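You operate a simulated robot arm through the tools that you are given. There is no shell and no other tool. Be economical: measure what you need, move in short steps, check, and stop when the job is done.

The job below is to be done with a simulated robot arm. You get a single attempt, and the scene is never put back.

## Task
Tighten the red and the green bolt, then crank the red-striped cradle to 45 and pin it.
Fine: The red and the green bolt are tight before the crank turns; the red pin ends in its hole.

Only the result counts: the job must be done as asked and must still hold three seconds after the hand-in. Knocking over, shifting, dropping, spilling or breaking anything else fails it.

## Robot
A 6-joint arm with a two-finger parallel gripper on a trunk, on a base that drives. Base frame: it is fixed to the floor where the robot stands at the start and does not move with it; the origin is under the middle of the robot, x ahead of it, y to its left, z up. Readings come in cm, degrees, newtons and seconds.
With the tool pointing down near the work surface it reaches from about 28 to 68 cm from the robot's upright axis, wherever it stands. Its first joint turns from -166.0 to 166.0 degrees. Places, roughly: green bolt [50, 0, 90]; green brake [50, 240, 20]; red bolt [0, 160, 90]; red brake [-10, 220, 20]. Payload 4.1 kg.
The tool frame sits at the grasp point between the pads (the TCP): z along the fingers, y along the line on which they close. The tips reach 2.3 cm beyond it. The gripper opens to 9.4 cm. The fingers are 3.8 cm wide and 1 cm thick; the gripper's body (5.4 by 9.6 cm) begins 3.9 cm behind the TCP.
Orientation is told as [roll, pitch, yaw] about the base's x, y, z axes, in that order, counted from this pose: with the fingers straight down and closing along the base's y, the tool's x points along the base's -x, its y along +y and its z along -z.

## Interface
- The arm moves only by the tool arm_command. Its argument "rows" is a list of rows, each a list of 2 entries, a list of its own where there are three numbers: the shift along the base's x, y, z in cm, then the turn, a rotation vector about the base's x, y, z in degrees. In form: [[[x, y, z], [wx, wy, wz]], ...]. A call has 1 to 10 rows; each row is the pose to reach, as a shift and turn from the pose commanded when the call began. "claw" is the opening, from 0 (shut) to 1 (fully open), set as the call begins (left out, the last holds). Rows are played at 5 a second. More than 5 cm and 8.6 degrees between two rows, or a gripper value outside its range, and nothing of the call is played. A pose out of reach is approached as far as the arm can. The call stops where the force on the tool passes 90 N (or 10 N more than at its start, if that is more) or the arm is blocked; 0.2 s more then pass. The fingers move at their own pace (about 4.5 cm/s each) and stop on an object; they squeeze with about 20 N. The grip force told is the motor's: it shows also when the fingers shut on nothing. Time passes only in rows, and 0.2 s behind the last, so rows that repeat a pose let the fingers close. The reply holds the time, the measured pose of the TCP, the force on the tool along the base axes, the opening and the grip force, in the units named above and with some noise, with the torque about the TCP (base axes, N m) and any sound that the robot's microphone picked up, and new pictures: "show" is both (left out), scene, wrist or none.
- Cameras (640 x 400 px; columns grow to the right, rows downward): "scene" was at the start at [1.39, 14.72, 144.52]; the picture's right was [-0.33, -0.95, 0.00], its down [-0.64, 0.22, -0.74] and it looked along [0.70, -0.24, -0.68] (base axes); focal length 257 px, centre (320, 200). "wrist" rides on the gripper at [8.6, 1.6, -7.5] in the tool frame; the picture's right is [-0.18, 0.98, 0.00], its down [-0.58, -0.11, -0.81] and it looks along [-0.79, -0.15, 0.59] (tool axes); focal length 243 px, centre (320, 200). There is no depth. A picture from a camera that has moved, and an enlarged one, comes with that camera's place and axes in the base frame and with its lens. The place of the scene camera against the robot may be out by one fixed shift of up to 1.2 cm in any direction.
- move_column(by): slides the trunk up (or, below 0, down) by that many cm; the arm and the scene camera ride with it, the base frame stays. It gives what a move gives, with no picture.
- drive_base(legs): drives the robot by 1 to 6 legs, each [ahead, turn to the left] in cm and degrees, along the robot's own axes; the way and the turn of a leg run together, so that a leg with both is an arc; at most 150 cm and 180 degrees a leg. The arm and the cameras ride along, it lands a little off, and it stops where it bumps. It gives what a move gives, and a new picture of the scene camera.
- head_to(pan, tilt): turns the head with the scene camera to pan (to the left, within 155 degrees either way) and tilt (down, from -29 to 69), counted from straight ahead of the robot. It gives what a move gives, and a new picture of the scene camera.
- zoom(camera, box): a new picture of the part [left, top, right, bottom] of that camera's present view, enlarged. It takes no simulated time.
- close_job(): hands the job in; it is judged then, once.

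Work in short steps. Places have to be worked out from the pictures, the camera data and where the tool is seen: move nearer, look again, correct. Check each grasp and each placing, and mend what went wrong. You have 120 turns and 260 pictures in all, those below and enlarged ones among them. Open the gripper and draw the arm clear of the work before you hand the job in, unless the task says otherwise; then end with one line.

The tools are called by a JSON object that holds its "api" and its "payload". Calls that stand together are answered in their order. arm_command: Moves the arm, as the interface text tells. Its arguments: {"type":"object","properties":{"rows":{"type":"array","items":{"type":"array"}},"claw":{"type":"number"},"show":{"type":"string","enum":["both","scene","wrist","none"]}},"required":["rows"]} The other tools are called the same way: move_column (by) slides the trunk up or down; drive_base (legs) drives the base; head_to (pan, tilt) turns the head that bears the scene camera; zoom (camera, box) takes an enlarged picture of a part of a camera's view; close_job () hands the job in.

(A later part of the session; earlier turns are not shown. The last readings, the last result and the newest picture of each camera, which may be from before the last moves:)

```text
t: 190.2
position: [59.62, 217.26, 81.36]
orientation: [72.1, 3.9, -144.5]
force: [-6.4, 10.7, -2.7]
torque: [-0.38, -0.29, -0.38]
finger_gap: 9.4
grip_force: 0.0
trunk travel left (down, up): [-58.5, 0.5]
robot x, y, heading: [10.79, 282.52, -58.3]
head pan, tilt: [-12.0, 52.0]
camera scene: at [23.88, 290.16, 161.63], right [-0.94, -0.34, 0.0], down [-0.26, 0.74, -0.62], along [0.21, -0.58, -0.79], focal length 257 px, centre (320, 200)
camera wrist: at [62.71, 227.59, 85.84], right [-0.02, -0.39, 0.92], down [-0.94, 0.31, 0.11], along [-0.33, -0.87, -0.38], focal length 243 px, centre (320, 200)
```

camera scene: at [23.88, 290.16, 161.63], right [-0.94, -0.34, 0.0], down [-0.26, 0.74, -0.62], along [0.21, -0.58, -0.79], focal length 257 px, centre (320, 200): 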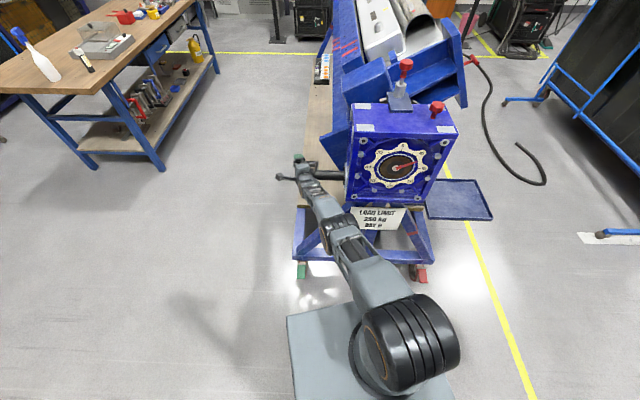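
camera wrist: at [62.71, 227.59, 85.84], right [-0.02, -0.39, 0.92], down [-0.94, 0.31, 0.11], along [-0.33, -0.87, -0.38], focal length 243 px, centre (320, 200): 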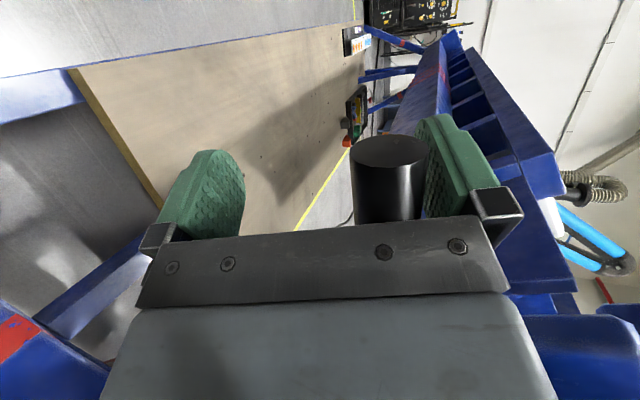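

The robot is flat again and forces are small. I draw the gripper straight back along its own axis, off the handle.

{"api": "arm_command", "payload": {"rows": [[[-0.6, 0.8, 0.3], [0, 0, 0]], [[-1.7, 2.3, 0.9], [0, 0, 0]], [[-2.8, 3.8, 1.5], [0, 0, 0]], [[-4, 5.4, 2.2], [0, 0, 0]], [[-5.7, 7.6, 3.1], [0, 0, 0]], [[-7, 9.5, 4], [0, 0, 0]]]}}

{"api": "zoom", "payload": {"camera": "scene", "box": [260, 80, 480, 280]}}

```text
t: 191.6
position: [53.14, 226.78, 85.43]
orientation: [72.2, 3.6, -144.2]
force: [34.9, 6.9, -3.3]
torque: [-0.28, 1.23, -0.72]
finger_gap: 9.42
grip_force: 0.2
trunk travel left (down, up): [-58.5, 0.5]
robot x, y, heading: [10.6, 282.67, -57.8]
head pan, tilt: [-12.0, 52.0]
camera scene: at [24.33, 290.25, 161.61], right [-0.94, -0.34, 0.0], down [-0.27, 0.74, -0.61], along [0.21, -0.58, -0.79], focal length 257 px, centre (320, 200)
camera wrist: at [56.14, 237.13, 89.84], right [-0.02, -0.39, 0.92], down [-0.95, 0.3, 0.11], along [-0.32, -0.87, -0.37], focal length 243 px, centre (320, 200)
```

scene: 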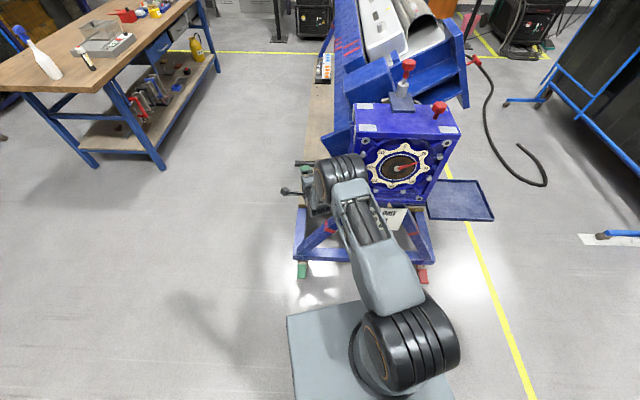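
wrist: 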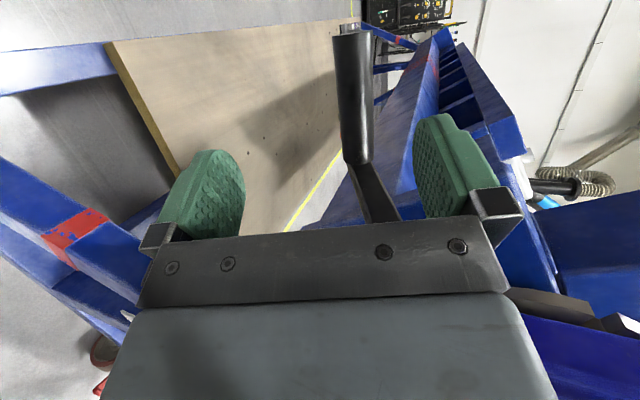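

```text
2.00 times, centred on (370, 180) of scene
camera zoom: at [24.33, 290.25, 161.61], right [-0.94, -0.34, 0.0], down [-0.27, 0.74, -0.61], along [0.21, -0.58, -0.79], focal length 514 px, centre (220, 240)
```

zoom: 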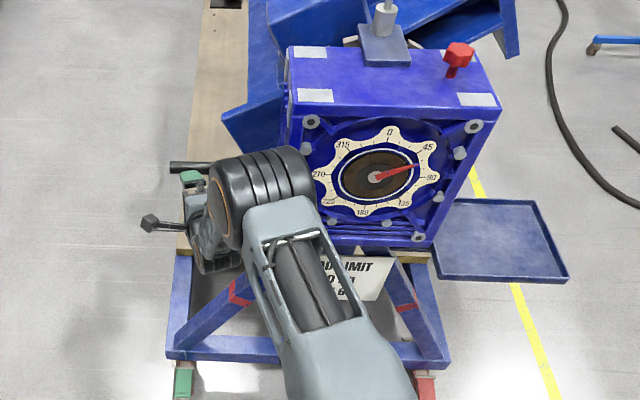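

The handle is out of the jaws; the side force suggests a touch on the crank hub, so I move outboard and further back.

{"api": "arm_command", "payload": {"rows": [[[2, 0.7, 0], [0, 0, 0]], [[4, 1.5, 0], [0, 0, 0]], [[4, 4.5, 0.5], [0, 0, 0]], [[3.5, 7.5, 1], [0, 0, 0]], [[3, 10.5, 2], [0, 0, 0]], [[2.5, 13.5, 3], [0, 0, 0]], [[2.5, 16, 4], [0, 0, 0]]], "show": "wrist"}}

{"api": "zoom", "payload": {"camera": "scene", "box": [260, 80, 480, 280]}}

```text
t: 193.2
position: [55.11, 242.89, 89.51]
orientation: [72.0, 3.8, -144.4]
force: [-0.3, 0.1, 0.2]
torque: [-0.01, -0.03, 0.0]
finger_gap: 9.4
grip_force: 0.0
trunk travel left (down, up): [-58.5, 0.5]
robot x, y, heading: [10.53, 282.49, -58.4]
head pan, tilt: [-12.0, 52.0]
camera wrist: at [58.21, 253.17, 93.94], right [-0.03, -0.39, 0.92], down [-0.94, 0.31, 0.1], along [-0.33, -0.87, -0.38], focal length 243 px, centre (320, 200)
```

wrist: 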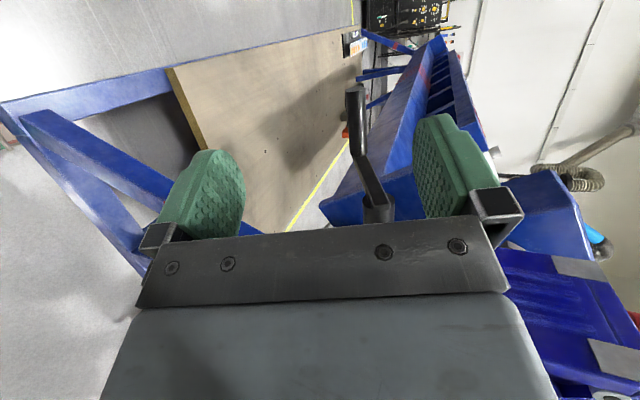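

```text
2.00 times, centred on (370, 180) of scene
camera zoom: at [23.87, 290.17, 161.65], right [-0.94, -0.34, 0.0], down [-0.26, 0.74, -0.62], along [0.21, -0.58, -0.79], focal length 514 px, centre (220, 240)
```

zoom: 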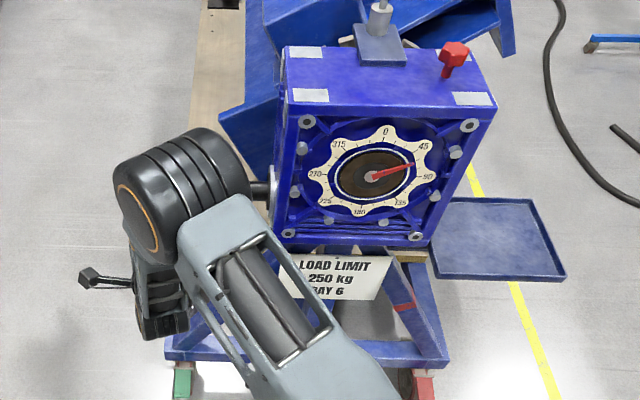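

The arm is free and the cart looks unmoved; the dial reads ~65. I reposition the robot outboard so the arm can come in parallel to the cradle, clear of the shaft, and lower the trunk.

{"api": "drive_base", "payload": {"legs": [[0, 85], [36, 0], [0, -98]]}}

{"api": "move_column", "payload": {"by": -15}}

{"api": "head_to", "payload": {"pan": -5, "tilt": 40}}

{"api": "zoom", "payload": {"camera": "wrist", "box": [0, 0, 640, 400]}}

```text
t: 203.2
position: [83.13, 256.57, 89.4]
orientation: [72.0, 3.9, -150.5]
force: [0.0, -0.7, -0.1]
torque: [-0.04, 0.01, 0.0]
finger_gap: 9.44
grip_force: 0.1
trunk travel left (down, up): [-58.5, 0.5]
robot x, y, heading: [42.93, 300.44, -64.3]
head pan, tilt: [-12.0, 52.0]
camera scene: at [56.73, 306.7, 161.66], right [-0.97, -0.24, 0.0], down [-0.19, 0.77, -0.62], along [0.15, -0.6, -0.79], focal length 257 px, centre (320, 200)
```

scene: 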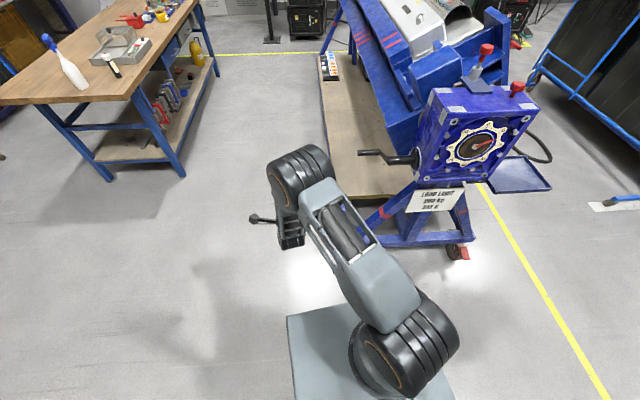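

```text
t: 205.0
position: [83.11, 256.52, 74.56]
orientation: [72.2, 4.0, -150.5]
force: [0.3, 0.1, 0.6]
torque: [0.02, 0.01, 0.03]
finger_gap: 9.38
grip_force: 0.0
trunk travel left (down, up): [-43.5, 15.5]
robot x, y, heading: [42.98, 300.59, -64.1]
head pan, tilt: [-12.0, 52.0]
```

```text
t: 205.7
position: [82.99, 256.36, 74.48]
orientation: [72.1, 3.9, -150.5]
force: [0.4, -0.3, 0.2]
torque: [0.01, -0.02, 0.0]
finger_gap: 9.39
grip_force: 0.0
trunk travel left (down, up): [-43.5, 15.5]
robot x, y, heading: [43.0, 300.73, -64.1]
head pan, tilt: [-5.0, 40.0]
camera scene: at [57.95, 306.05, 148.34], right [-0.94, -0.35, 0.0], down [-0.23, 0.6, -0.77], along [0.27, -0.72, -0.64], focal length 257 px, centre (320, 200)
```

scene: 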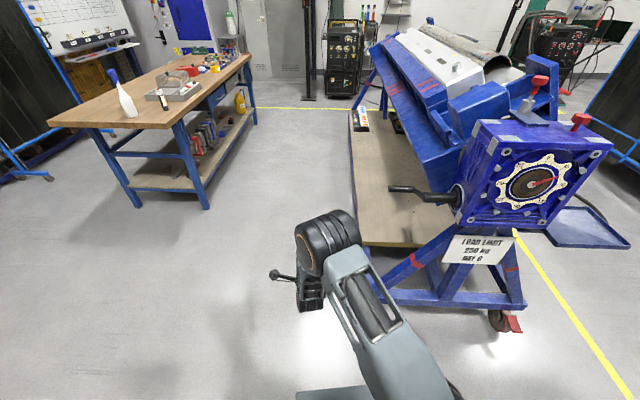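

```text
1.00 times, centred on (320, 200) of wrist
camera zoom: at [87.2, 266.41, 78.92], right [-0.07, -0.38, 0.92], down [-0.91, 0.41, 0.1], along [-0.41, -0.83, -0.38], focal length 243 px, centre (320, 200)
```

zoom: 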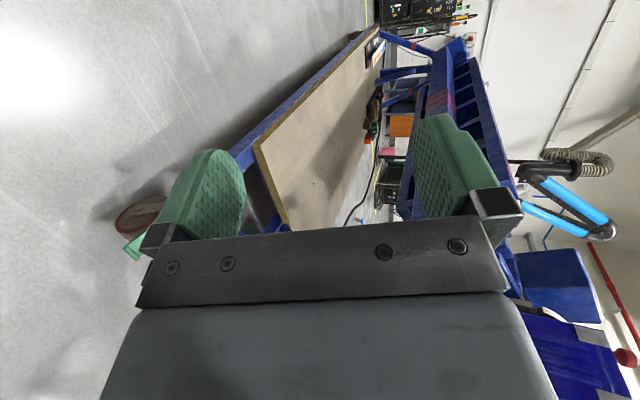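

Handle estimated at [58.9, 216.8, 83.4] (crank at about -115°). I drive 10 cm closer, and bring the gripper in along the outboard side, level and heading -80°.

{"api": "drive_base", "payload": {"legs": [[10, 0]]}}

{"api": "arm_command", "payload": {"rows": [[[-3.4, -1.0, 1], [-4.5, -0.5, -5]], [[-6.9, -2.0, 2], [-9, -1, -10]], [[-10.3, -3.5, 3], [-13.5, -1.6, -15]], [[-13.7, -5.0, 4], [-18, -2.1, -20]], [[-17.1, -7, 5], [-18, -2.1, -20]], [[-20.6, -9, 6], [-18, -2.1, -20]], [[-24, -11, 7], [-18, -2.1, -20]], [[-27, -13, 8], [-18, -2.1, -20]], [[-29, -15, 8.9], [-18, -2.1, -20]]]}}

```text
t: 206.9
position: [87.43, 247.34, 74.41]
orientation: [72.1, 3.9, -150.5]
force: [0.3, -0.1, 0.2]
torque: [0.0, 0.02, -0.03]
finger_gap: 9.42
grip_force: 0.0
trunk travel left (down, up): [-43.5, 15.5]
robot x, y, heading: [47.33, 291.55, -64.5]
head pan, tilt: [-5.0, 40.0]
camera scene: at [62.34, 296.91, 148.34], right [-0.94, -0.35, 0.0], down [-0.23, 0.6, -0.77], along [0.27, -0.72, -0.64], focal length 257 px, centre (320, 200)
```

scene: 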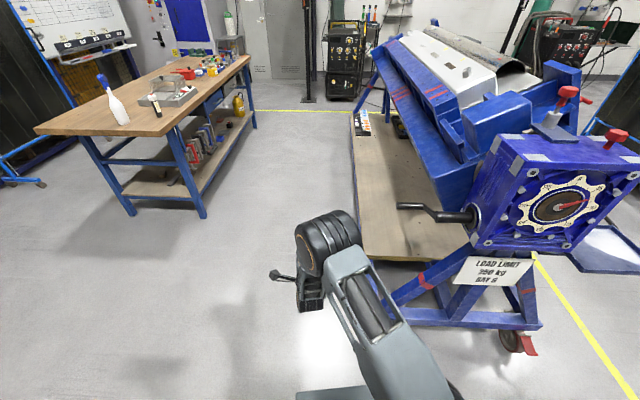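

```text
t: 208.9
position: [58.52, 232.47, 83.51]
orientation: [89.7, -0.2, -170.1]
force: [0.0, -0.3, -0.1]
torque: [-0.01, 0.01, -0.03]
finger_gap: 9.41
grip_force: 0.0
trunk travel left (down, up): [-43.5, 15.5]
robot x, y, heading: [47.71, 291.26, -64.4]
head pan, tilt: [-5.0, 40.0]
camera scene: at [62.32, 296.9, 148.34], right [-0.94, -0.35, 0.0], down [-0.23, 0.6, -0.77], along [0.27, -0.72, -0.64], focal length 257 px, centre (320, 200)
camera wrist: at [65.78, 241.31, 85.19], right [-0.18, -0.04, 0.98], down [-0.71, 0.69, -0.1], along [-0.68, -0.72, -0.15], focal length 243 px, centre (320, 200)
```

scene: 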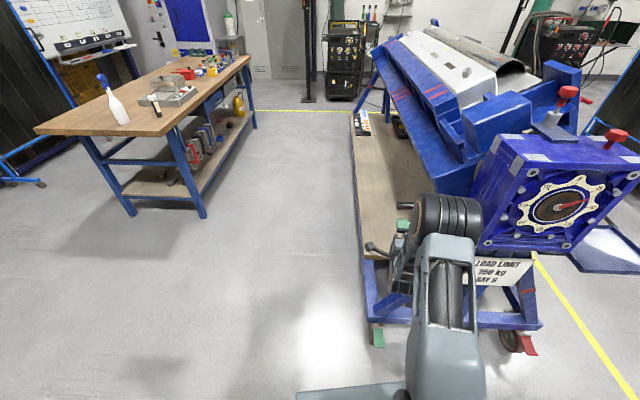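
wrist: 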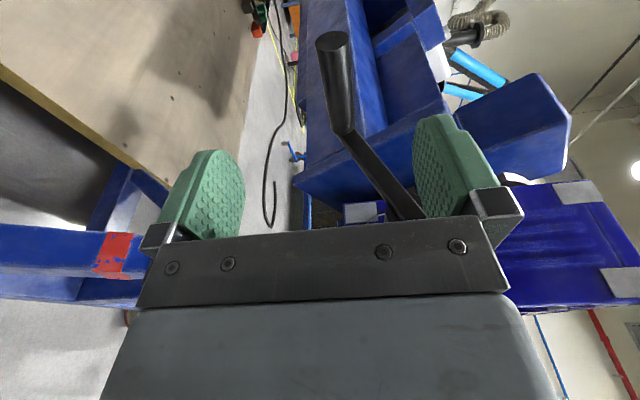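

The handle is straight ahead at about [57.5–61, 217, 84.4]. I advance and close.

{"api": "arm_command", "payload": {"rows": [[[0, -4, 0.2], [0, 0, 0]], [[0, -8, 0.5], [0, 0, 0]], [[0, -12, 0.8], [0, 0, 0]], [[0, -15.3, 0.8], [0, 0, 0]]], "show": "none"}}

{"api": "arm_command", "payload": {"rows": [[[0, 0, 0], [0, 0, 0]], [[0, 0, 0], [0, 0, 0]], [[0, 0, 0], [0, 0, 0]], [[0, 0, 0], [0, 0, 0]], [[0, 0, 0], [0, 0, 0]]], "claw": 0}}

{"api": "zoom", "payload": {"camera": "scene", "box": [480, 130, 640, 270]}}

```text
t: 209.9
position: [57.95, 216.7, 84.15]
orientation: [89.7, -0.3, -170.2]
force: [0.2, 0.4, 0.3]
torque: [0.05, 0.04, 0.0]
finger_gap: 9.41
grip_force: 0.0
trunk travel left (down, up): [-43.5, 15.5]
robot x, y, heading: [47.41, 291.41, -64.4]
head pan, tilt: [-5.0, 40.0]
```

```text
t: 211.1
position: [58.01, 216.87, 84.42]
orientation: [89.9, -0.1, -170.1]
force: [0.1, -2.2, 11.3]
torque: [0.64, -0.68, 0.12]
finger_gap: 2.78
grip_force: 45.6
trunk travel left (down, up): [-43.5, 15.5]
robot x, y, heading: [47.76, 291.32, -64.3]
head pan, tilt: [-5.0, 40.0]
camera scene: at [62.3, 296.99, 148.36], right [-0.94, -0.35, 0.0], down [-0.23, 0.6, -0.77], along [0.27, -0.72, -0.64], focal length 257 px, centre (320, 200)
camera wrist: at [65.33, 225.73, 86.09], right [-0.18, -0.03, 0.98], down [-0.71, 0.69, -0.11], along [-0.68, -0.72, -0.15], focal length 243 px, centre (320, 200)
```

scene: 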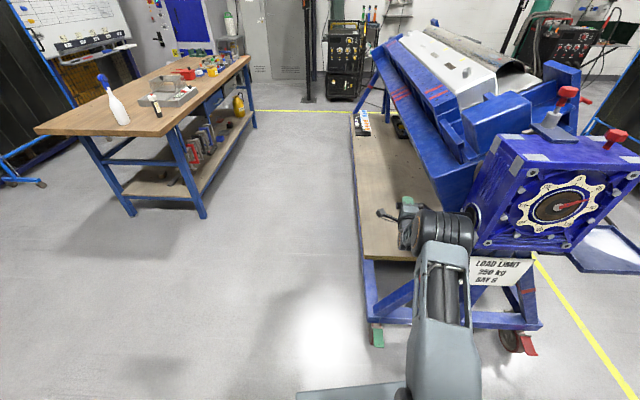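
wrist: 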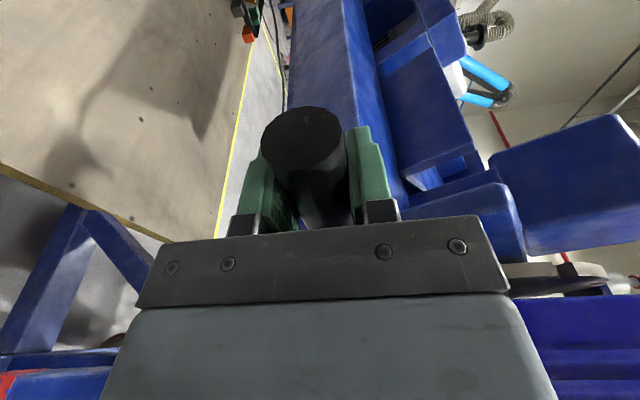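

```text
2.86 times, centred on (560, 200) of scene
camera zoom: at [62.3, 296.99, 148.36], right [-0.94, -0.35, 0.0], down [-0.23, 0.6, -0.77], along [0.27, -0.72, -0.64], focal length 734 px, centre (-366, 200)
```

zoom: 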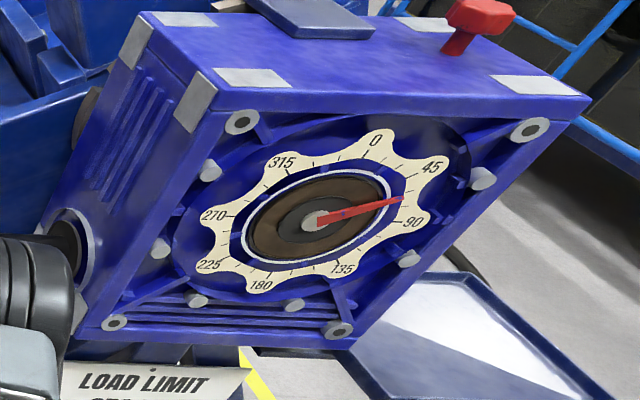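

Gripped again (crank ≈ -111°, dial ≈ 65). I continue around toward the bottom in 10° steps, checking forces.

{"api": "arm_command", "payload": {"rows": [[[-0.15, 0.45, -0.85], [0, 0, 0]], [[-0.3, 0.9, -1.7], [0, 0, 0]], [[-0.5, 1.5, -2.6], [0, 0, 0]], [[-0.71, 2.11, -3.45], [0, 0, 0]], [[-0.95, 2.85, -4.2], [0, 0, 0]], [[-1.2, 3.59, -4.96], [0, 0, 0]], [[-1.78, 5.31, -6.2], [0, 0, 0]]], "show": "scene"}}

{"api": "zoom", "payload": {"camera": "scene", "box": [400, 130, 640, 290]}}

```text
t: 212.7
position: [56.63, 222.11, 78.84]
orientation: [90.7, -0.2, -170.0]
force: [-4.5, -12.4, 39.0]
torque: [0.91, -1.18, -0.57]
finger_gap: 2.76
grip_force: 44.9
trunk travel left (down, up): [-43.5, 15.5]
robot x, y, heading: [47.29, 291.42, -64.5]
head pan, tilt: [-5.0, 40.0]
camera scene: at [62.19, 297.17, 148.37], right [-0.94, -0.35, 0.0], down [-0.23, 0.6, -0.77], along [0.27, -0.72, -0.64], focal length 257 px, centre (320, 200)
```

scene: 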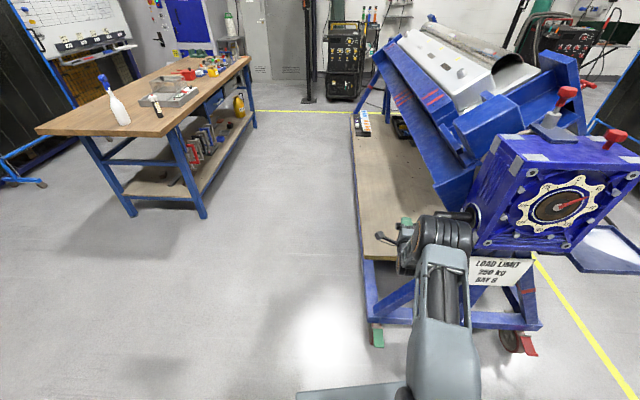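

```text
2.50 times, centred on (520, 210) of scene
camera zoom: at [62.19, 297.17, 148.37], right [-0.94, -0.35, 0.0], down [-0.23, 0.6, -0.77], along [0.27, -0.72, -0.64], focal length 642 px, centre (-180, 175)
```

zoom: 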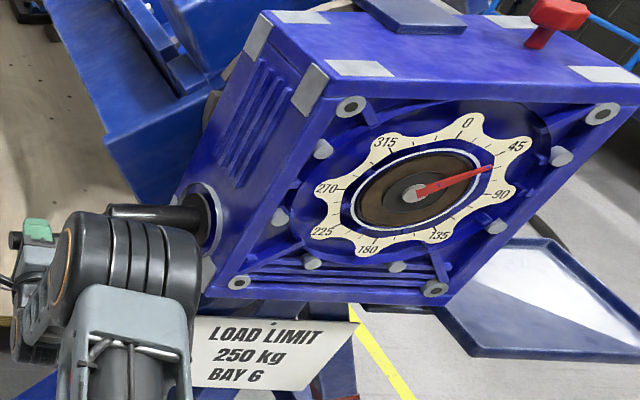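

Dial ≈ 60, ratio ≈ 5:1, so the crank must end near A = 222°. I refit the circle (centre u=-0.5, z=89.6, R=12.15) and continue to 212°.

{"api": "arm_command", "payload": {"rows": [[[-0.63, 1.9, 0.09], [0, 0, 0]], [[-1.28, 3.84, -0.38], [0, 0, 0]], [[-1.95, 5.83, -0.49], [0, 0, 0]], [[-2.62, 7.84, -0.23], [0, 0, 0]], [[-3.27, 9.76, 0.38], [0, 0, 0]], [[-3.87, 11.57, 1.35], [0, 0, 0]]], "show": "scene"}}

{"api": "zoom", "payload": {"camera": "scene", "box": [400, 130, 640, 290]}}

```text
t: 214.1
position: [52.94, 234.0, 78.47]
orientation: [88.4, -0.3, -170.1]
force: [5.5, -8.9, -38.6]
torque: [0.68, 0.31, 1.11]
finger_gap: 2.73
grip_force: 44.8
trunk travel left (down, up): [-43.5, 15.5]
robot x, y, heading: [47.17, 291.61, -64.6]
head pan, tilt: [-5.0, 40.0]
camera scene: at [62.41, 296.45, 148.27], right [-0.94, -0.35, 0.0], down [-0.23, 0.6, -0.76], along [0.27, -0.71, -0.65], focal length 257 px, centre (320, 200)
```

scene: 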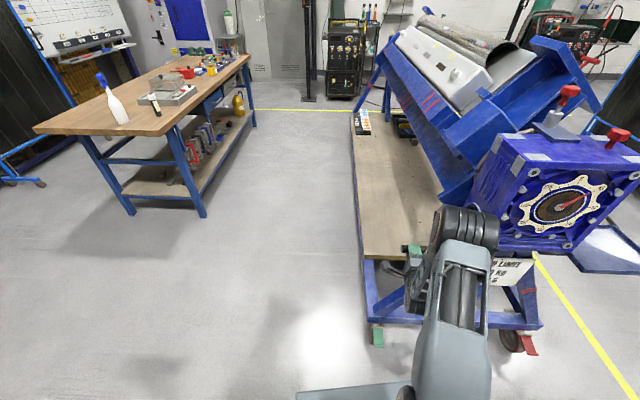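

```text
2.50 times, centred on (520, 210) of scene
camera zoom: at [62.41, 296.45, 148.27], right [-0.94, -0.35, 0.0], down [-0.23, 0.6, -0.76], along [0.27, -0.71, -0.65], focal length 642 px, centre (-180, 175)
```

zoom: 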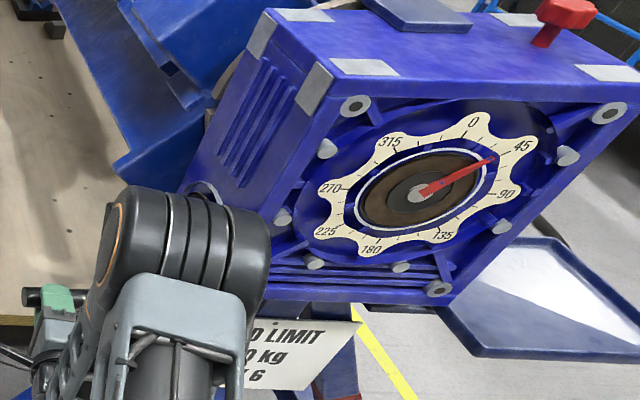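

Very near 45. I take a tight zoom of the dial and of the pin/disc.

{"api": "zoom", "payload": {"camera": "scene", "box": [515, 165, 615, 240]}}

{"api": "zoom", "payload": {"camera": "scene", "box": [470, 70, 610, 180]}}

```text
5.33 times, centred on (565, 202) of scene
camera zoom: at [62.41, 296.45, 148.27], right [-0.94, -0.35, 0.0], down [-0.23, 0.6, -0.76], along [0.27, -0.71, -0.65], focal length 1370 px, centre (-987, 187)
```

zoom: 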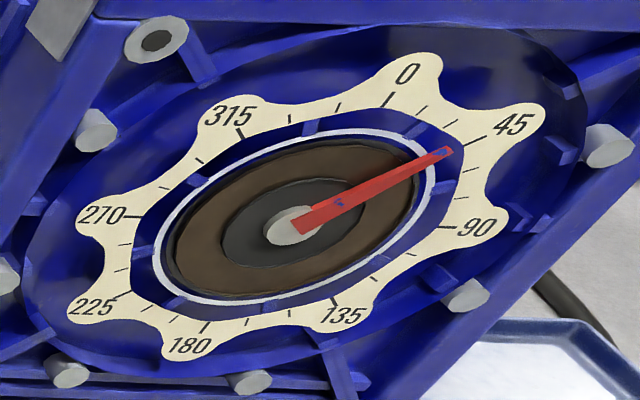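

```text
3.64 times, centred on (540, 125) of scene
camera zoom: at [62.41, 296.45, 148.27], right [-0.94, -0.35, 0.0], down [-0.23, 0.6, -0.76], along [0.27, -0.71, -0.65], focal length 934 px, centre (-480, 473)
```

zoom: 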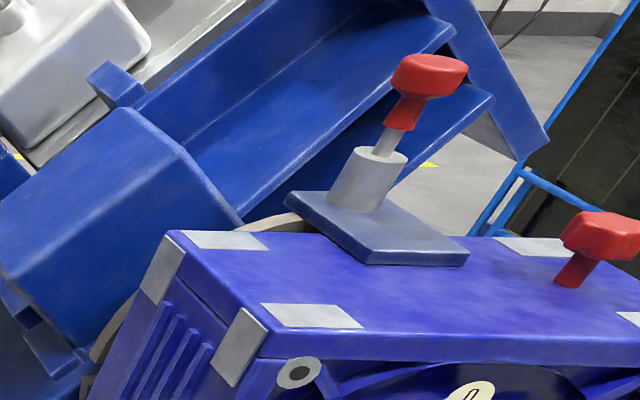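

I zoom tighter on the pointer to measure its centreline exactly.

{"api": "zoom", "payload": {"camera": "scene", "box": [560, 183, 610, 213]}}

{"api": "head_to", "payload": {"pan": -35, "tilt": 35}}

{"api": "zoom", "payload": {"camera": "scene", "box": [300, 130, 440, 260]}}

```text
12.80 times, centred on (585, 198) of scene
camera zoom: at [62.41, 296.45, 148.27], right [-0.94, -0.35, 0.0], down [-0.23, 0.6, -0.76], along [0.27, -0.71, -0.65], focal length 3289 px, centre (-3072, 226)
```

zoom: 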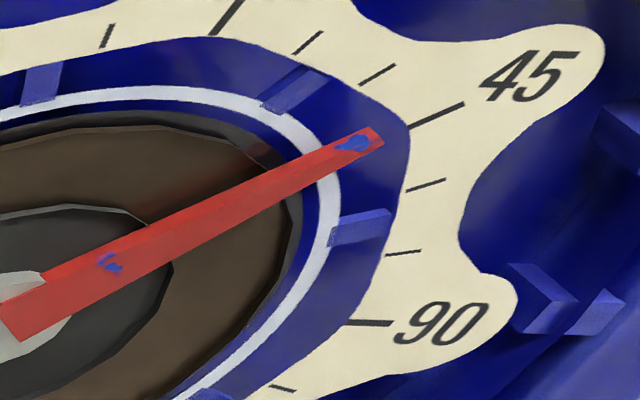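

```text
t: 215.0
position: [52.7, 234.2, 78.63]
orientation: [88.4, -0.1, -170.1]
force: [0.8, 15.1, -46.6]
torque: [0.94, 0.85, 1.22]
finger_gap: 2.77
grip_force: 44.8
trunk travel left (down, up): [-43.5, 15.5]
robot x, y, heading: [47.21, 291.95, -64.2]
head pan, tilt: [-35.0, 35.0]
camera scene: at [57.94, 295.9, 149.09], right [-0.99, 0.16, 0.0], down [0.09, 0.57, -0.82], along [-0.13, -0.81, -0.58], focal length 257 px, centre (320, 200)
```

scene: 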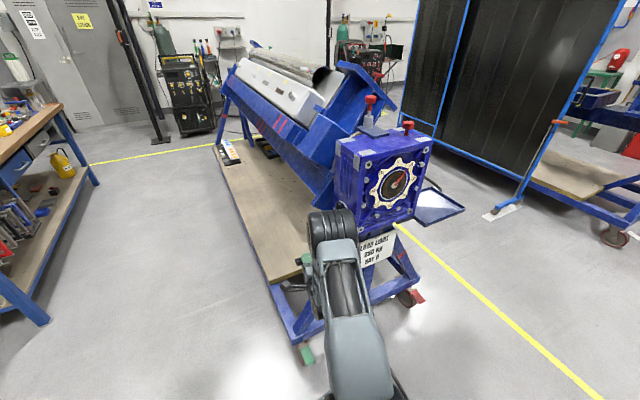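

```text
3.08 times, centred on (370, 195) of scene
camera zoom: at [57.94, 295.9, 149.09], right [-0.99, 0.16, 0.0], down [0.09, 0.57, -0.82], along [-0.13, -0.81, -0.58], focal length 791 px, centre (166, 215)
```

zoom: 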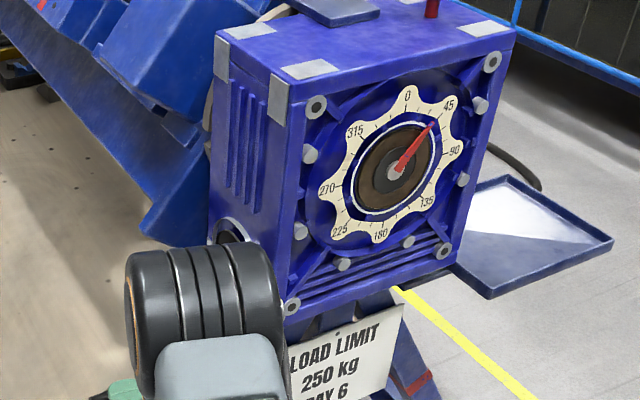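

The pointer is about 2–3° past 45 (reads ≈42.5). I turn the crank back by ~11° and re-measure.

{"api": "arm_command", "payload": {"rows": [[[0.2, -0.6, -0.6], [0, 0, 0]], [[0.4, -1.2, -1.1], [0, 0, 0]], [[0.62, -1.85, -1.5], [0, 0, 0]], [[0.62, -1.85, -1.5], [0, 0, 0]]], "show": "none"}}

{"api": "zoom", "payload": {"camera": "scene", "box": [365, 150, 425, 215]}}

```text
t: 216.0
position: [53.33, 232.21, 77.96]
orientation: [90.0, -0.1, -170.1]
force: [3.4, 14.3, -1.8]
torque: [0.1, -1.0, -0.36]
finger_gap: 2.74
grip_force: 44.9
trunk travel left (down, up): [-43.5, 15.5]
robot x, y, heading: [47.15, 291.1, -64.4]
head pan, tilt: [-35.0, 35.0]
```

```text
6.15 times, centred on (395, 182) of scene
camera zoom: at [57.92, 296.29, 149.11], right [-0.99, 0.16, 0.0], down [0.09, 0.57, -0.82], along [-0.13, -0.81, -0.57], focal length 1581 px, centre (-142, 308)
```

zoom: 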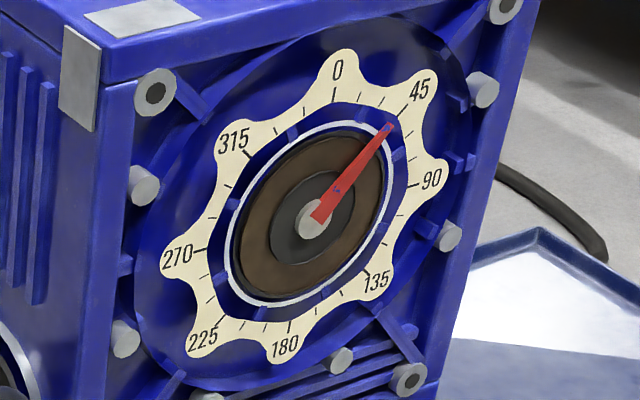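

Calibrating for the pointer standing proud of the dial (from the initial exact 90) and the crank angles, the gearing is 4:1, so 45 corresponds to the handle straight down. I turn back ~18° to that point, release, and check.

{"api": "arm_command", "payload": {"rows": [[[0.4, -1.2, -0.3], [0, 0, 0]], [[0.8, -2.4, -0.5], [0, 0, 0]], [[1.24, -3.7, -0.6], [0, 0, 0]], [[1.24, -3.7, -0.6], [0, 0, 0]]], "show": "wrist"}}

{"api": "zoom", "payload": {"camera": "scene", "box": [365, 150, 425, 215]}}

{"api": "zoom", "payload": {"camera": "scene", "box": [260, 40, 460, 230]}}

```text
t: 217.0
position: [54.53, 228.56, 77.41]
orientation: [90.3, -0.2, -170.1]
force: [2.4, 11.5, 20.2]
torque: [-0.06, -1.59, -0.07]
finger_gap: 2.79
grip_force: 45.3
trunk travel left (down, up): [-43.5, 15.5]
robot x, y, heading: [47.5, 291.56, -64.3]
head pan, tilt: [-35.0, 35.0]
camera wrist: at [61.86, 237.3, 79.12], right [-0.18, -0.03, 0.98], down [-0.71, 0.69, -0.11], along [-0.68, -0.72, -0.14], focal length 243 px, centre (320, 200)
```

wrist: 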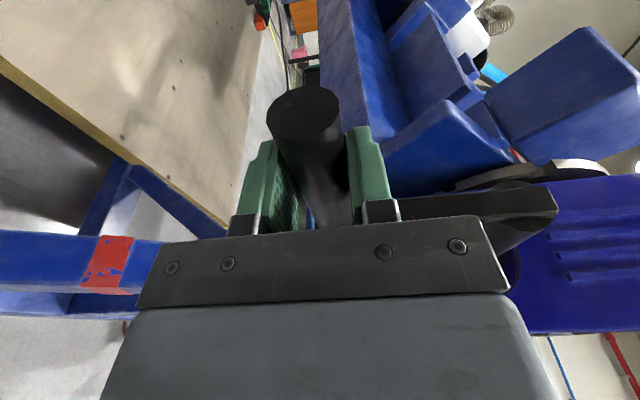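

```text
6.15 times, centred on (395, 182) of scene
camera zoom: at [57.88, 296.5, 149.12], right [-0.99, 0.16, 0.0], down [0.09, 0.56, -0.82], along [-0.13, -0.81, -0.57], focal length 1581 px, centre (-142, 308)
```

zoom: 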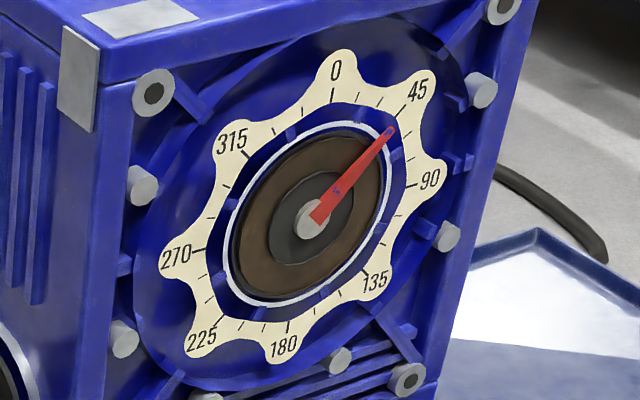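

```text
2.11 times, centred on (360, 135) of scene
camera zoom: at [57.88, 296.5, 149.12], right [-0.99, 0.16, 0.0], down [0.09, 0.56, -0.82], along [-0.13, -0.81, -0.57], focal length 541 px, centre (236, 337)
```

zoom: 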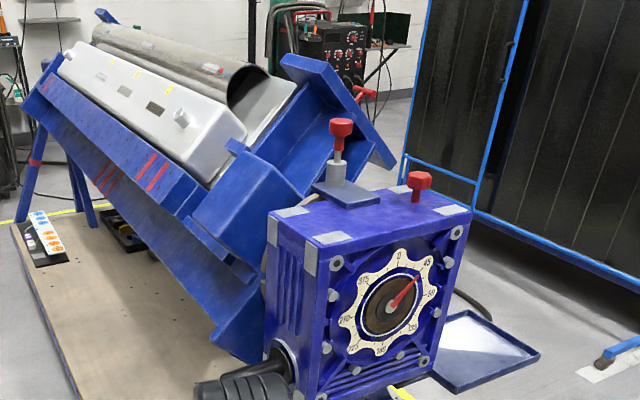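

I look at the index disc's notch near the pin bracket from the wrist camera, and at cradle edges for an independent angle check.

{"api": "zoom", "payload": {"camera": "wrist", "box": [440, 120, 640, 220]}}

{"api": "zoom", "payload": {"camera": "scene", "box": [330, 60, 400, 140]}}

```text
3.20 times, centred on (540, 170) of wrist
camera zoom: at [61.86, 237.3, 79.12], right [-0.18, -0.03, 0.98], down [-0.71, 0.69, -0.11], along [-0.68, -0.72, -0.14], focal length 776 px, centre (-384, 296)
```

zoom: 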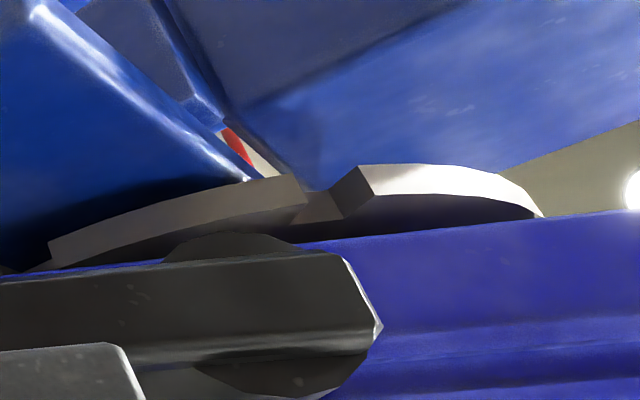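

```text
5.00 times, centred on (365, 100) of scene
camera zoom: at [57.88, 296.5, 149.12], right [-0.99, 0.16, 0.0], down [0.09, 0.56, -0.82], along [-0.13, -0.81, -0.57], focal length 1285 px, centre (95, 700)
```

zoom: 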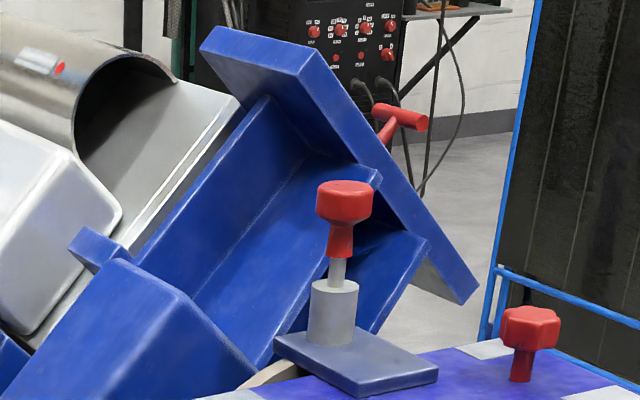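

A long cradle-plate edge measures 45.2–45.8° from vertical and the crank stands at 180° (4:1), so the cradle is at 45. I release the handle, retreat, raise, and drive back around to the end face for the pin.

{"api": "arm_command", "payload": {"rows": [[[0, 0, 0], [0, 0, 0]], [[0, 0, 0], [0, 0, 0]], [[0, 0, 0], [0, 0, 0]], [[-0.8, 3.9, 0], [0, 0, 0]], [[-1.6, 7.8, 0], [0, 0, 0]], [[-2.5, 11.7, 0], [0, 0, 0]], [[-3.3, 15.6, 1], [0, 0, 0]], [[-4, 18, 4], [0, 0, 0]], [[-4, 18.5, 8], [0, 0, 0]], [[-4, 18.5, 12], [0, 0, 0]]], "claw": 0.7, "show": "none"}}

{"api": "move_column", "payload": {"by": 15.5}}

{"api": "arm_command", "payload": {"rows": [[[0, 0, 4], [0, 0, 0]], [[0, 0, 8], [0, 0, 0]], [[0, 0, 12], [0, 0, 0]], [[0, 0, 16], [0, 0, 0]]], "claw": 0, "show": "scene"}}

```text
t: 219.2
position: [50.86, 245.83, 88.68]
orientation: [89.7, -0.2, -170.2]
force: [0.0, -1.1, 0.1]
torque: [0.02, 0.0, 0.01]
finger_gap: 6.57
grip_force: 0.0
out of reach, approached as far as the arm can: row 10
trunk travel left (down, up): [-43.5, 15.5]
robot x, y, heading: [47.23, 291.38, -64.3]
head pan, tilt: [-35.0, 35.0]
```

```text
t: 221.0
position: [51.11, 245.97, 104.25]
orientation: [89.6, -0.2, -170.1]
force: [-0.1, 0.0, 0.1]
torque: [-0.01, -0.01, 0.0]
finger_gap: 6.57
grip_force: 0.0
trunk travel left (down, up): [-59.0, 0.0]
robot x, y, heading: [46.94, 291.6, -64.4]
head pan, tilt: [-35.0, 35.0]
```

```text
t: 222.0
position: [50.94, 243.63, 120.8]
orientation: [89.8, -0.2, -170.1]
force: [-0.4, 0.2, 0.0]
torque: [0.04, -0.01, -0.02]
finger_gap: 0.0
grip_force: 20.2
out of reach, approached as far as the arm can: row 1, 2, 3, 4
trunk travel left (down, up): [-59.0, 0.0]
robot x, y, heading: [47.5, 291.53, -64.3]
head pan, tilt: [-35.0, 35.0]
camera scene: at [57.92, 296.29, 164.59], right [-0.99, 0.16, 0.0], down [0.09, 0.57, -0.82], along [-0.13, -0.81, -0.57], focal length 257 px, centre (320, 200)
```

scene: 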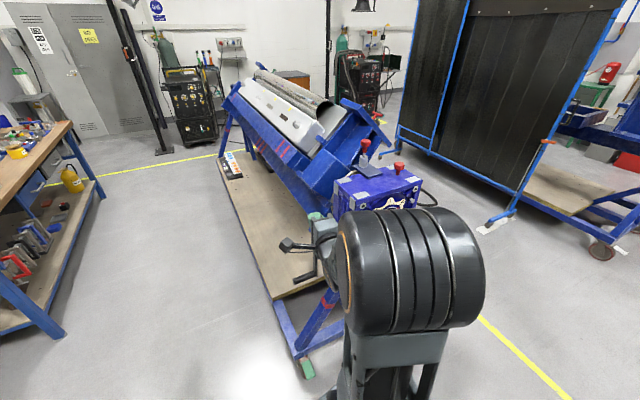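

Now I drive around to the end face in front of the pin, with the arm tucked.

{"api": "drive_base", "payload": {"legs": [[-12, 0], [0, -116], [36, 0], [0, 109], [20, 0]]}}

{"api": "head_to", "payload": {"pan": 3, "tilt": 35}}

{"api": "zoom", "payload": {"camera": "scene", "box": [340, 90, 500, 290]}}

```text
t: 236.0
position: [8.55, 237.87, 120.77]
orientation: [89.7, -0.1, -178.7]
force: [0.0, 0.1, -0.1]
torque: [-0.02, 0.01, 0.0]
finger_gap: 0.01
grip_force: 20.3
trunk travel left (down, up): [-59.0, 0.0]
robot x, y, heading: [12.31, 285.93, -73.2]
head pan, tilt: [-35.0, 35.0]
camera scene: at [23.32, 288.75, 164.6], right [-0.95, 0.31, 0.0], down [0.18, 0.55, -0.82], along [-0.25, -0.78, -0.57], focal length 257 px, centre (320, 200)
```

scene: 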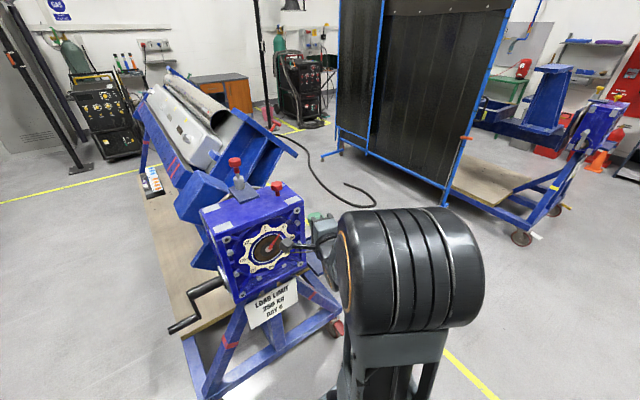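

```text
t: 237.1
position: [8.61, 237.98, 120.76]
orientation: [89.7, -0.1, -178.9]
force: [0.3, -0.7, -0.3]
torque: [-0.02, 0.0, -0.01]
finger_gap: 0.02
grip_force: 19.8
trunk travel left (down, up): [-59.0, 0.0]
robot x, y, heading: [12.51, 286.14, -73.3]
head pan, tilt: [3.0, 35.0]
camera scene: at [29.02, 288.93, 164.6], right [-0.94, -0.34, 0.0], down [-0.19, 0.54, -0.82], along [0.28, -0.77, -0.57], focal length 257 px, centre (320, 200)
```

scene: 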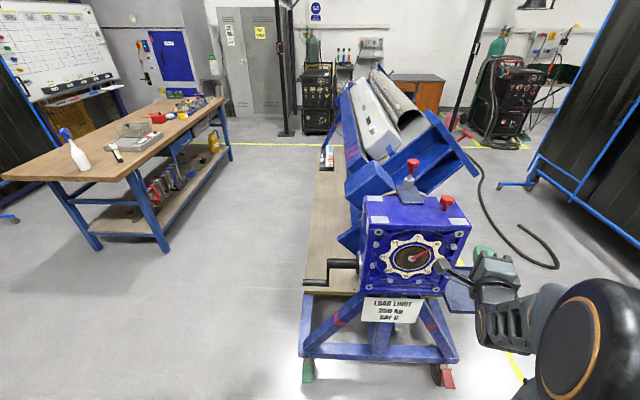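

```text
2.00 times, centred on (420, 190) of scene
camera zoom: at [29.02, 288.93, 164.6], right [-0.94, -0.34, 0.0], down [-0.19, 0.54, -0.82], along [0.28, -0.77, -0.57], focal length 514 px, centre (120, 220)
```

zoom: 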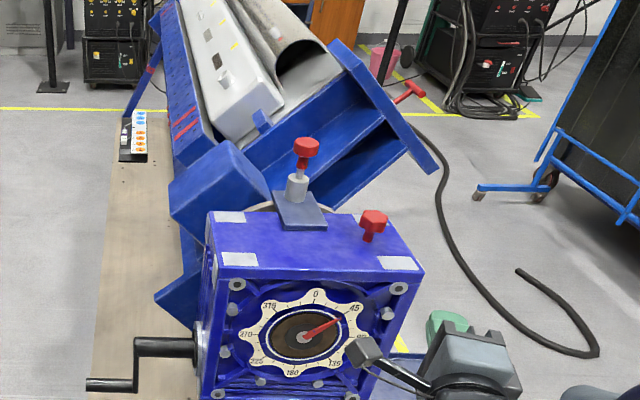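

The pin stands where it was ([26.3, 208.7, 126]), so the cart hasn't moved. With closed, level fingers I go above the gearbox toward the pin's head to press it down.

{"api": "arm_command", "payload": {"rows": [[[1.5, -0.5, 3], [0, 0, 3.5]], [[3, -1, 6], [0, 0, 7]], [[5, -2, 9], [0, 0, 10.5]], [[8, -5, 9.4], [0, 0, 14]], [[10.5, -9, 9.4], [0, 0, 14]], [[13, -13, 9.4], [0, 0, 14]], [[14.5, -16.5, 9.4], [0, 0, 14]]]}}

{"api": "zoom", "payload": {"camera": "scene", "box": [360, 110, 500, 230]}}

```text
t: 238.7
position: [23.21, 221.25, 130.0]
orientation: [89.5, -0.2, -164.8]
force: [0.1, -0.5, 0.4]
torque: [0.0, -0.02, 0.0]
finger_gap: 0.0
grip_force: 20.4
trunk travel left (down, up): [-59.0, 0.0]
robot x, y, heading: [12.2, 285.8, -73.0]
head pan, tilt: [3.0, 35.0]
camera scene: at [29.05, 288.85, 164.6], right [-0.94, -0.34, 0.0], down [-0.2, 0.54, -0.82], along [0.28, -0.77, -0.57], focal length 257 px, centre (320, 200)
camera wrist: at [29.74, 230.77, 131.63], right [-0.17, -0.05, 0.98], down [-0.77, 0.63, -0.1], along [-0.61, -0.78, -0.15], focal length 243 px, centre (320, 200)
```

scene: 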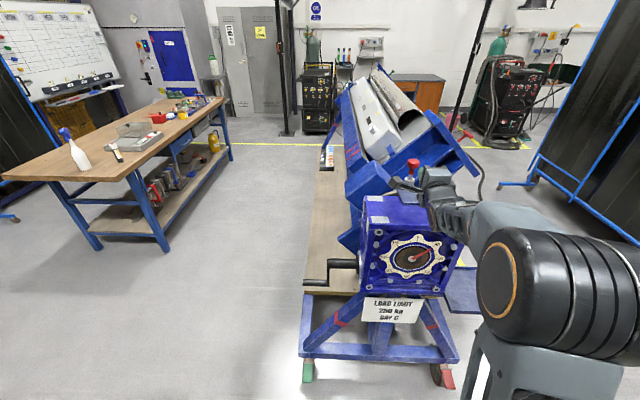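
wrist: 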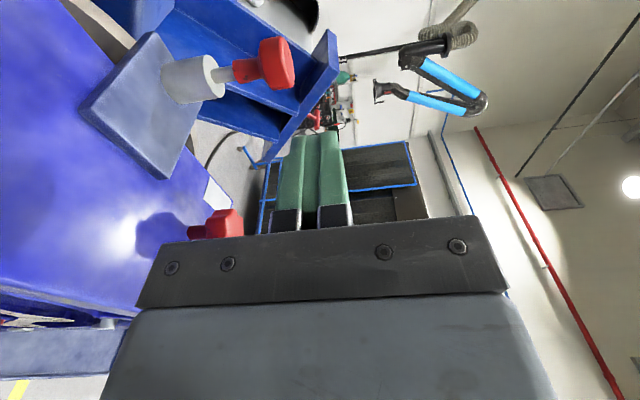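

```text
3.33 times, centred on (430, 170) of scene
camera zoom: at [29.05, 288.85, 164.6], right [-0.94, -0.34, 0.0], down [-0.2, 0.54, -0.82], along [0.28, -0.77, -0.57], focal length 856 px, centre (-47, 300)
```

zoom: 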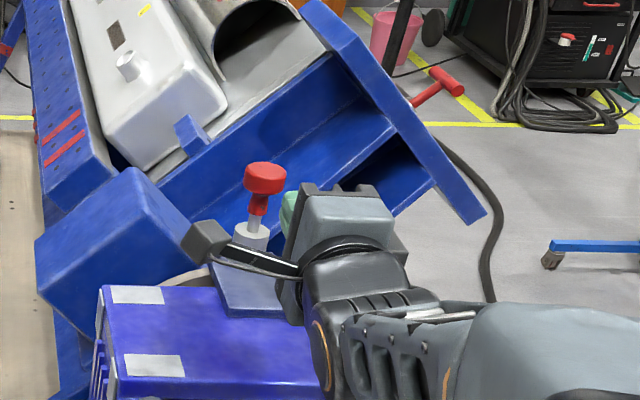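

The fingers are at z 130, about 1 cm above the head's top (127.7). I move over the head, then press down slowly.

{"api": "arm_command", "payload": {"rows": [[[0.8, -3.1, 0.2], [0, 0, 0]], [[1.6, -6.2, 0.3], [0, 0, 0]], [[2.4, -9.3, 0.3], [0, 0, 0]], [[3.2, -12.4, 0.3], [0, 0, 0]]]}}

{"api": "zoom", "payload": {"camera": "scene", "box": [360, 110, 500, 230]}}

```text
t: 239.7
position: [26.09, 208.84, 130.45]
orientation: [89.6, -0.2, -164.8]
force: [0.0, 0.1, 0.3]
torque: [0.02, -0.01, -0.01]
finger_gap: 0.03
grip_force: 20.1
trunk travel left (down, up): [-59.0, 0.0]
robot x, y, heading: [12.27, 285.94, -73.3]
head pan, tilt: [3.0, 35.0]
camera scene: at [29.05, 288.84, 164.6], right [-0.94, -0.34, 0.0], down [-0.2, 0.54, -0.82], along [0.28, -0.77, -0.57], focal length 257 px, centre (320, 200)
camera wrist: at [32.62, 218.37, 132.05], right [-0.17, -0.05, 0.98], down [-0.77, 0.63, -0.1], along [-0.61, -0.78, -0.15], focal length 243 px, centre (320, 200)
```

scene: 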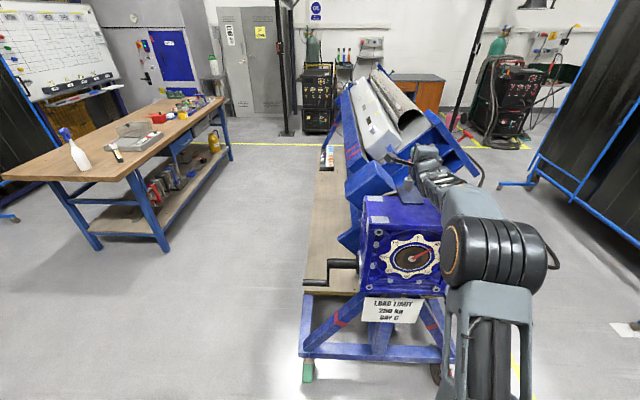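
wrist: 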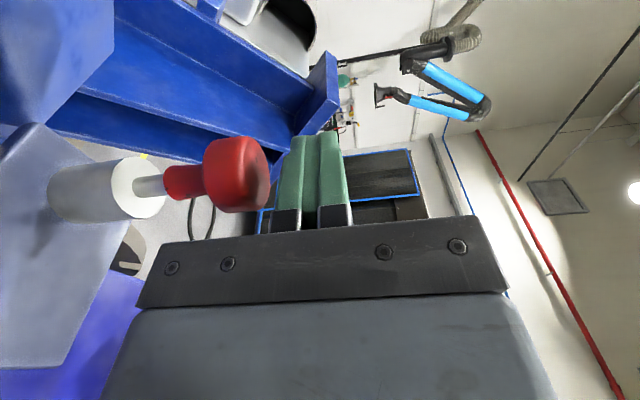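

```text
3.33 times, centred on (430, 170) of scene
camera zoom: at [29.05, 288.84, 164.6], right [-0.94, -0.34, 0.0], down [-0.2, 0.54, -0.82], along [0.28, -0.77, -0.57], focal length 856 px, centre (-47, 300)
```

zoom: 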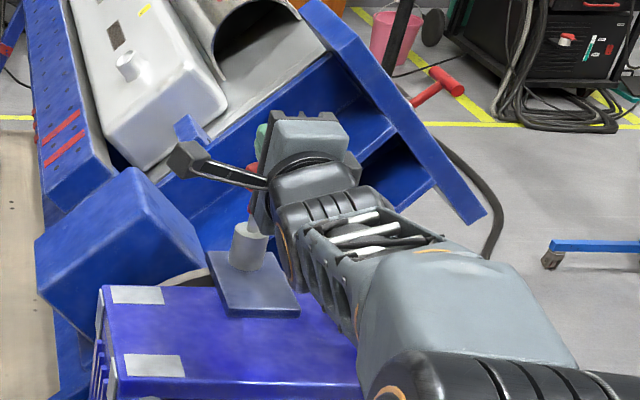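

The head is directly beneath the fingers. I press down in 0.5 cm steps.

{"api": "arm_command", "payload": {"rows": [[[0.5, -0.2, -0.5], [0, 0, 0]], [[0.5, -0.2, -1.0], [0, 0, 0]], [[0.5, -0.2, -1.5], [0, 0, 0]], [[0.5, -0.2, -2.0], [0, 0, 0]], [[0.5, -0.2, -2.5], [0, 0, 0]], [[0.5, -0.2, -3.0], [0, 0, 0]], [[0.5, -0.2, -3.5], [0, 0, 0]], [[0.5, -0.2, -3.9], [0, 0, 0]]], "show": "wrist"}}

```text
t: 241.5
position: [26.66, 208.84, 126.63]
orientation: [89.7, -0.2, -164.8]
force: [0.3, 0.3, 0.4]
torque: [0.01, 0.02, -0.01]
finger_gap: 0.0
grip_force: 19.6
trunk travel left (down, up): [-59.0, 0.0]
robot x, y, heading: [12.55, 286.01, -73.1]
head pan, tilt: [3.0, 35.0]
camera wrist: at [33.09, 218.38, 128.23], right [-0.17, -0.05, 0.98], down [-0.77, 0.63, -0.1], along [-0.61, -0.78, -0.15], focal length 243 px, centre (320, 200)
```

wrist: 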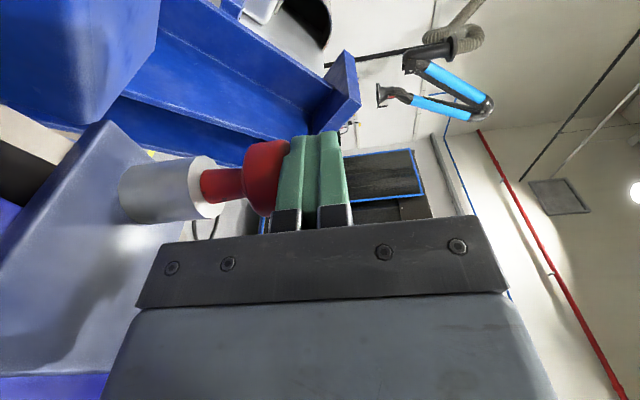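

The pin slid down with its red neck now at the bushing, as it was seated originally. I press slightly more to confirm it's bottomed.

{"api": "arm_command", "payload": {"rows": [[[0, 0, -0.3], [0, 0, 0]], [[0, 0, -0.6], [0, 0, 0]], [[0, 0, -0.9], [0, 0, 0]]], "show": "wrist"}}

{"api": "zoom", "payload": {"camera": "wrist", "box": [100, 100, 360, 260]}}

```text
t: 242.3
position: [26.65, 208.9, 126.33]
orientation: [90.6, -0.2, -164.8]
force: [0.8, -9.4, 27.3]
torque: [-0.11, 0.01, -0.01]
finger_gap: 0.02
grip_force: 20.2
trunk travel left (down, up): [-59.0, 0.0]
robot x, y, heading: [12.15, 285.87, -72.7]
head pan, tilt: [3.0, 35.0]
camera wrist: at [33.13, 218.43, 127.94], right [-0.18, -0.04, 0.98], down [-0.77, 0.62, -0.11], along [-0.61, -0.78, -0.14], focal length 243 px, centre (320, 200)
```

wrist: 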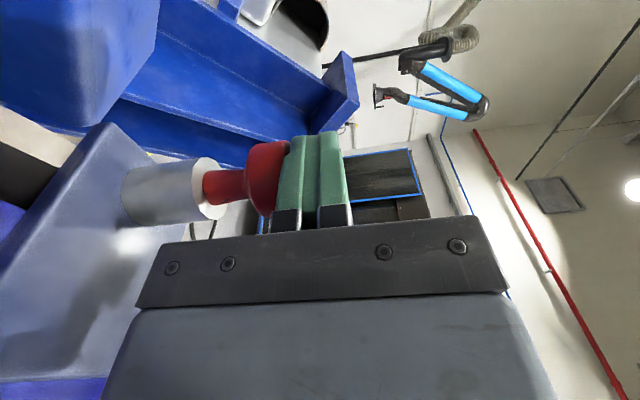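

```text
2.46 times, centred on (230, 180) of wrist
camera zoom: at [33.13, 218.43, 127.94], right [-0.18, -0.04, 0.98], down [-0.77, 0.62, -0.11], along [-0.61, -0.78, -0.14], focal length 597 px, centre (542, 249)
```

zoom: 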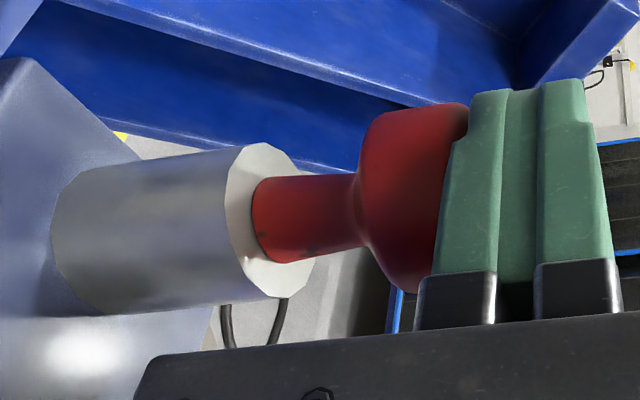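

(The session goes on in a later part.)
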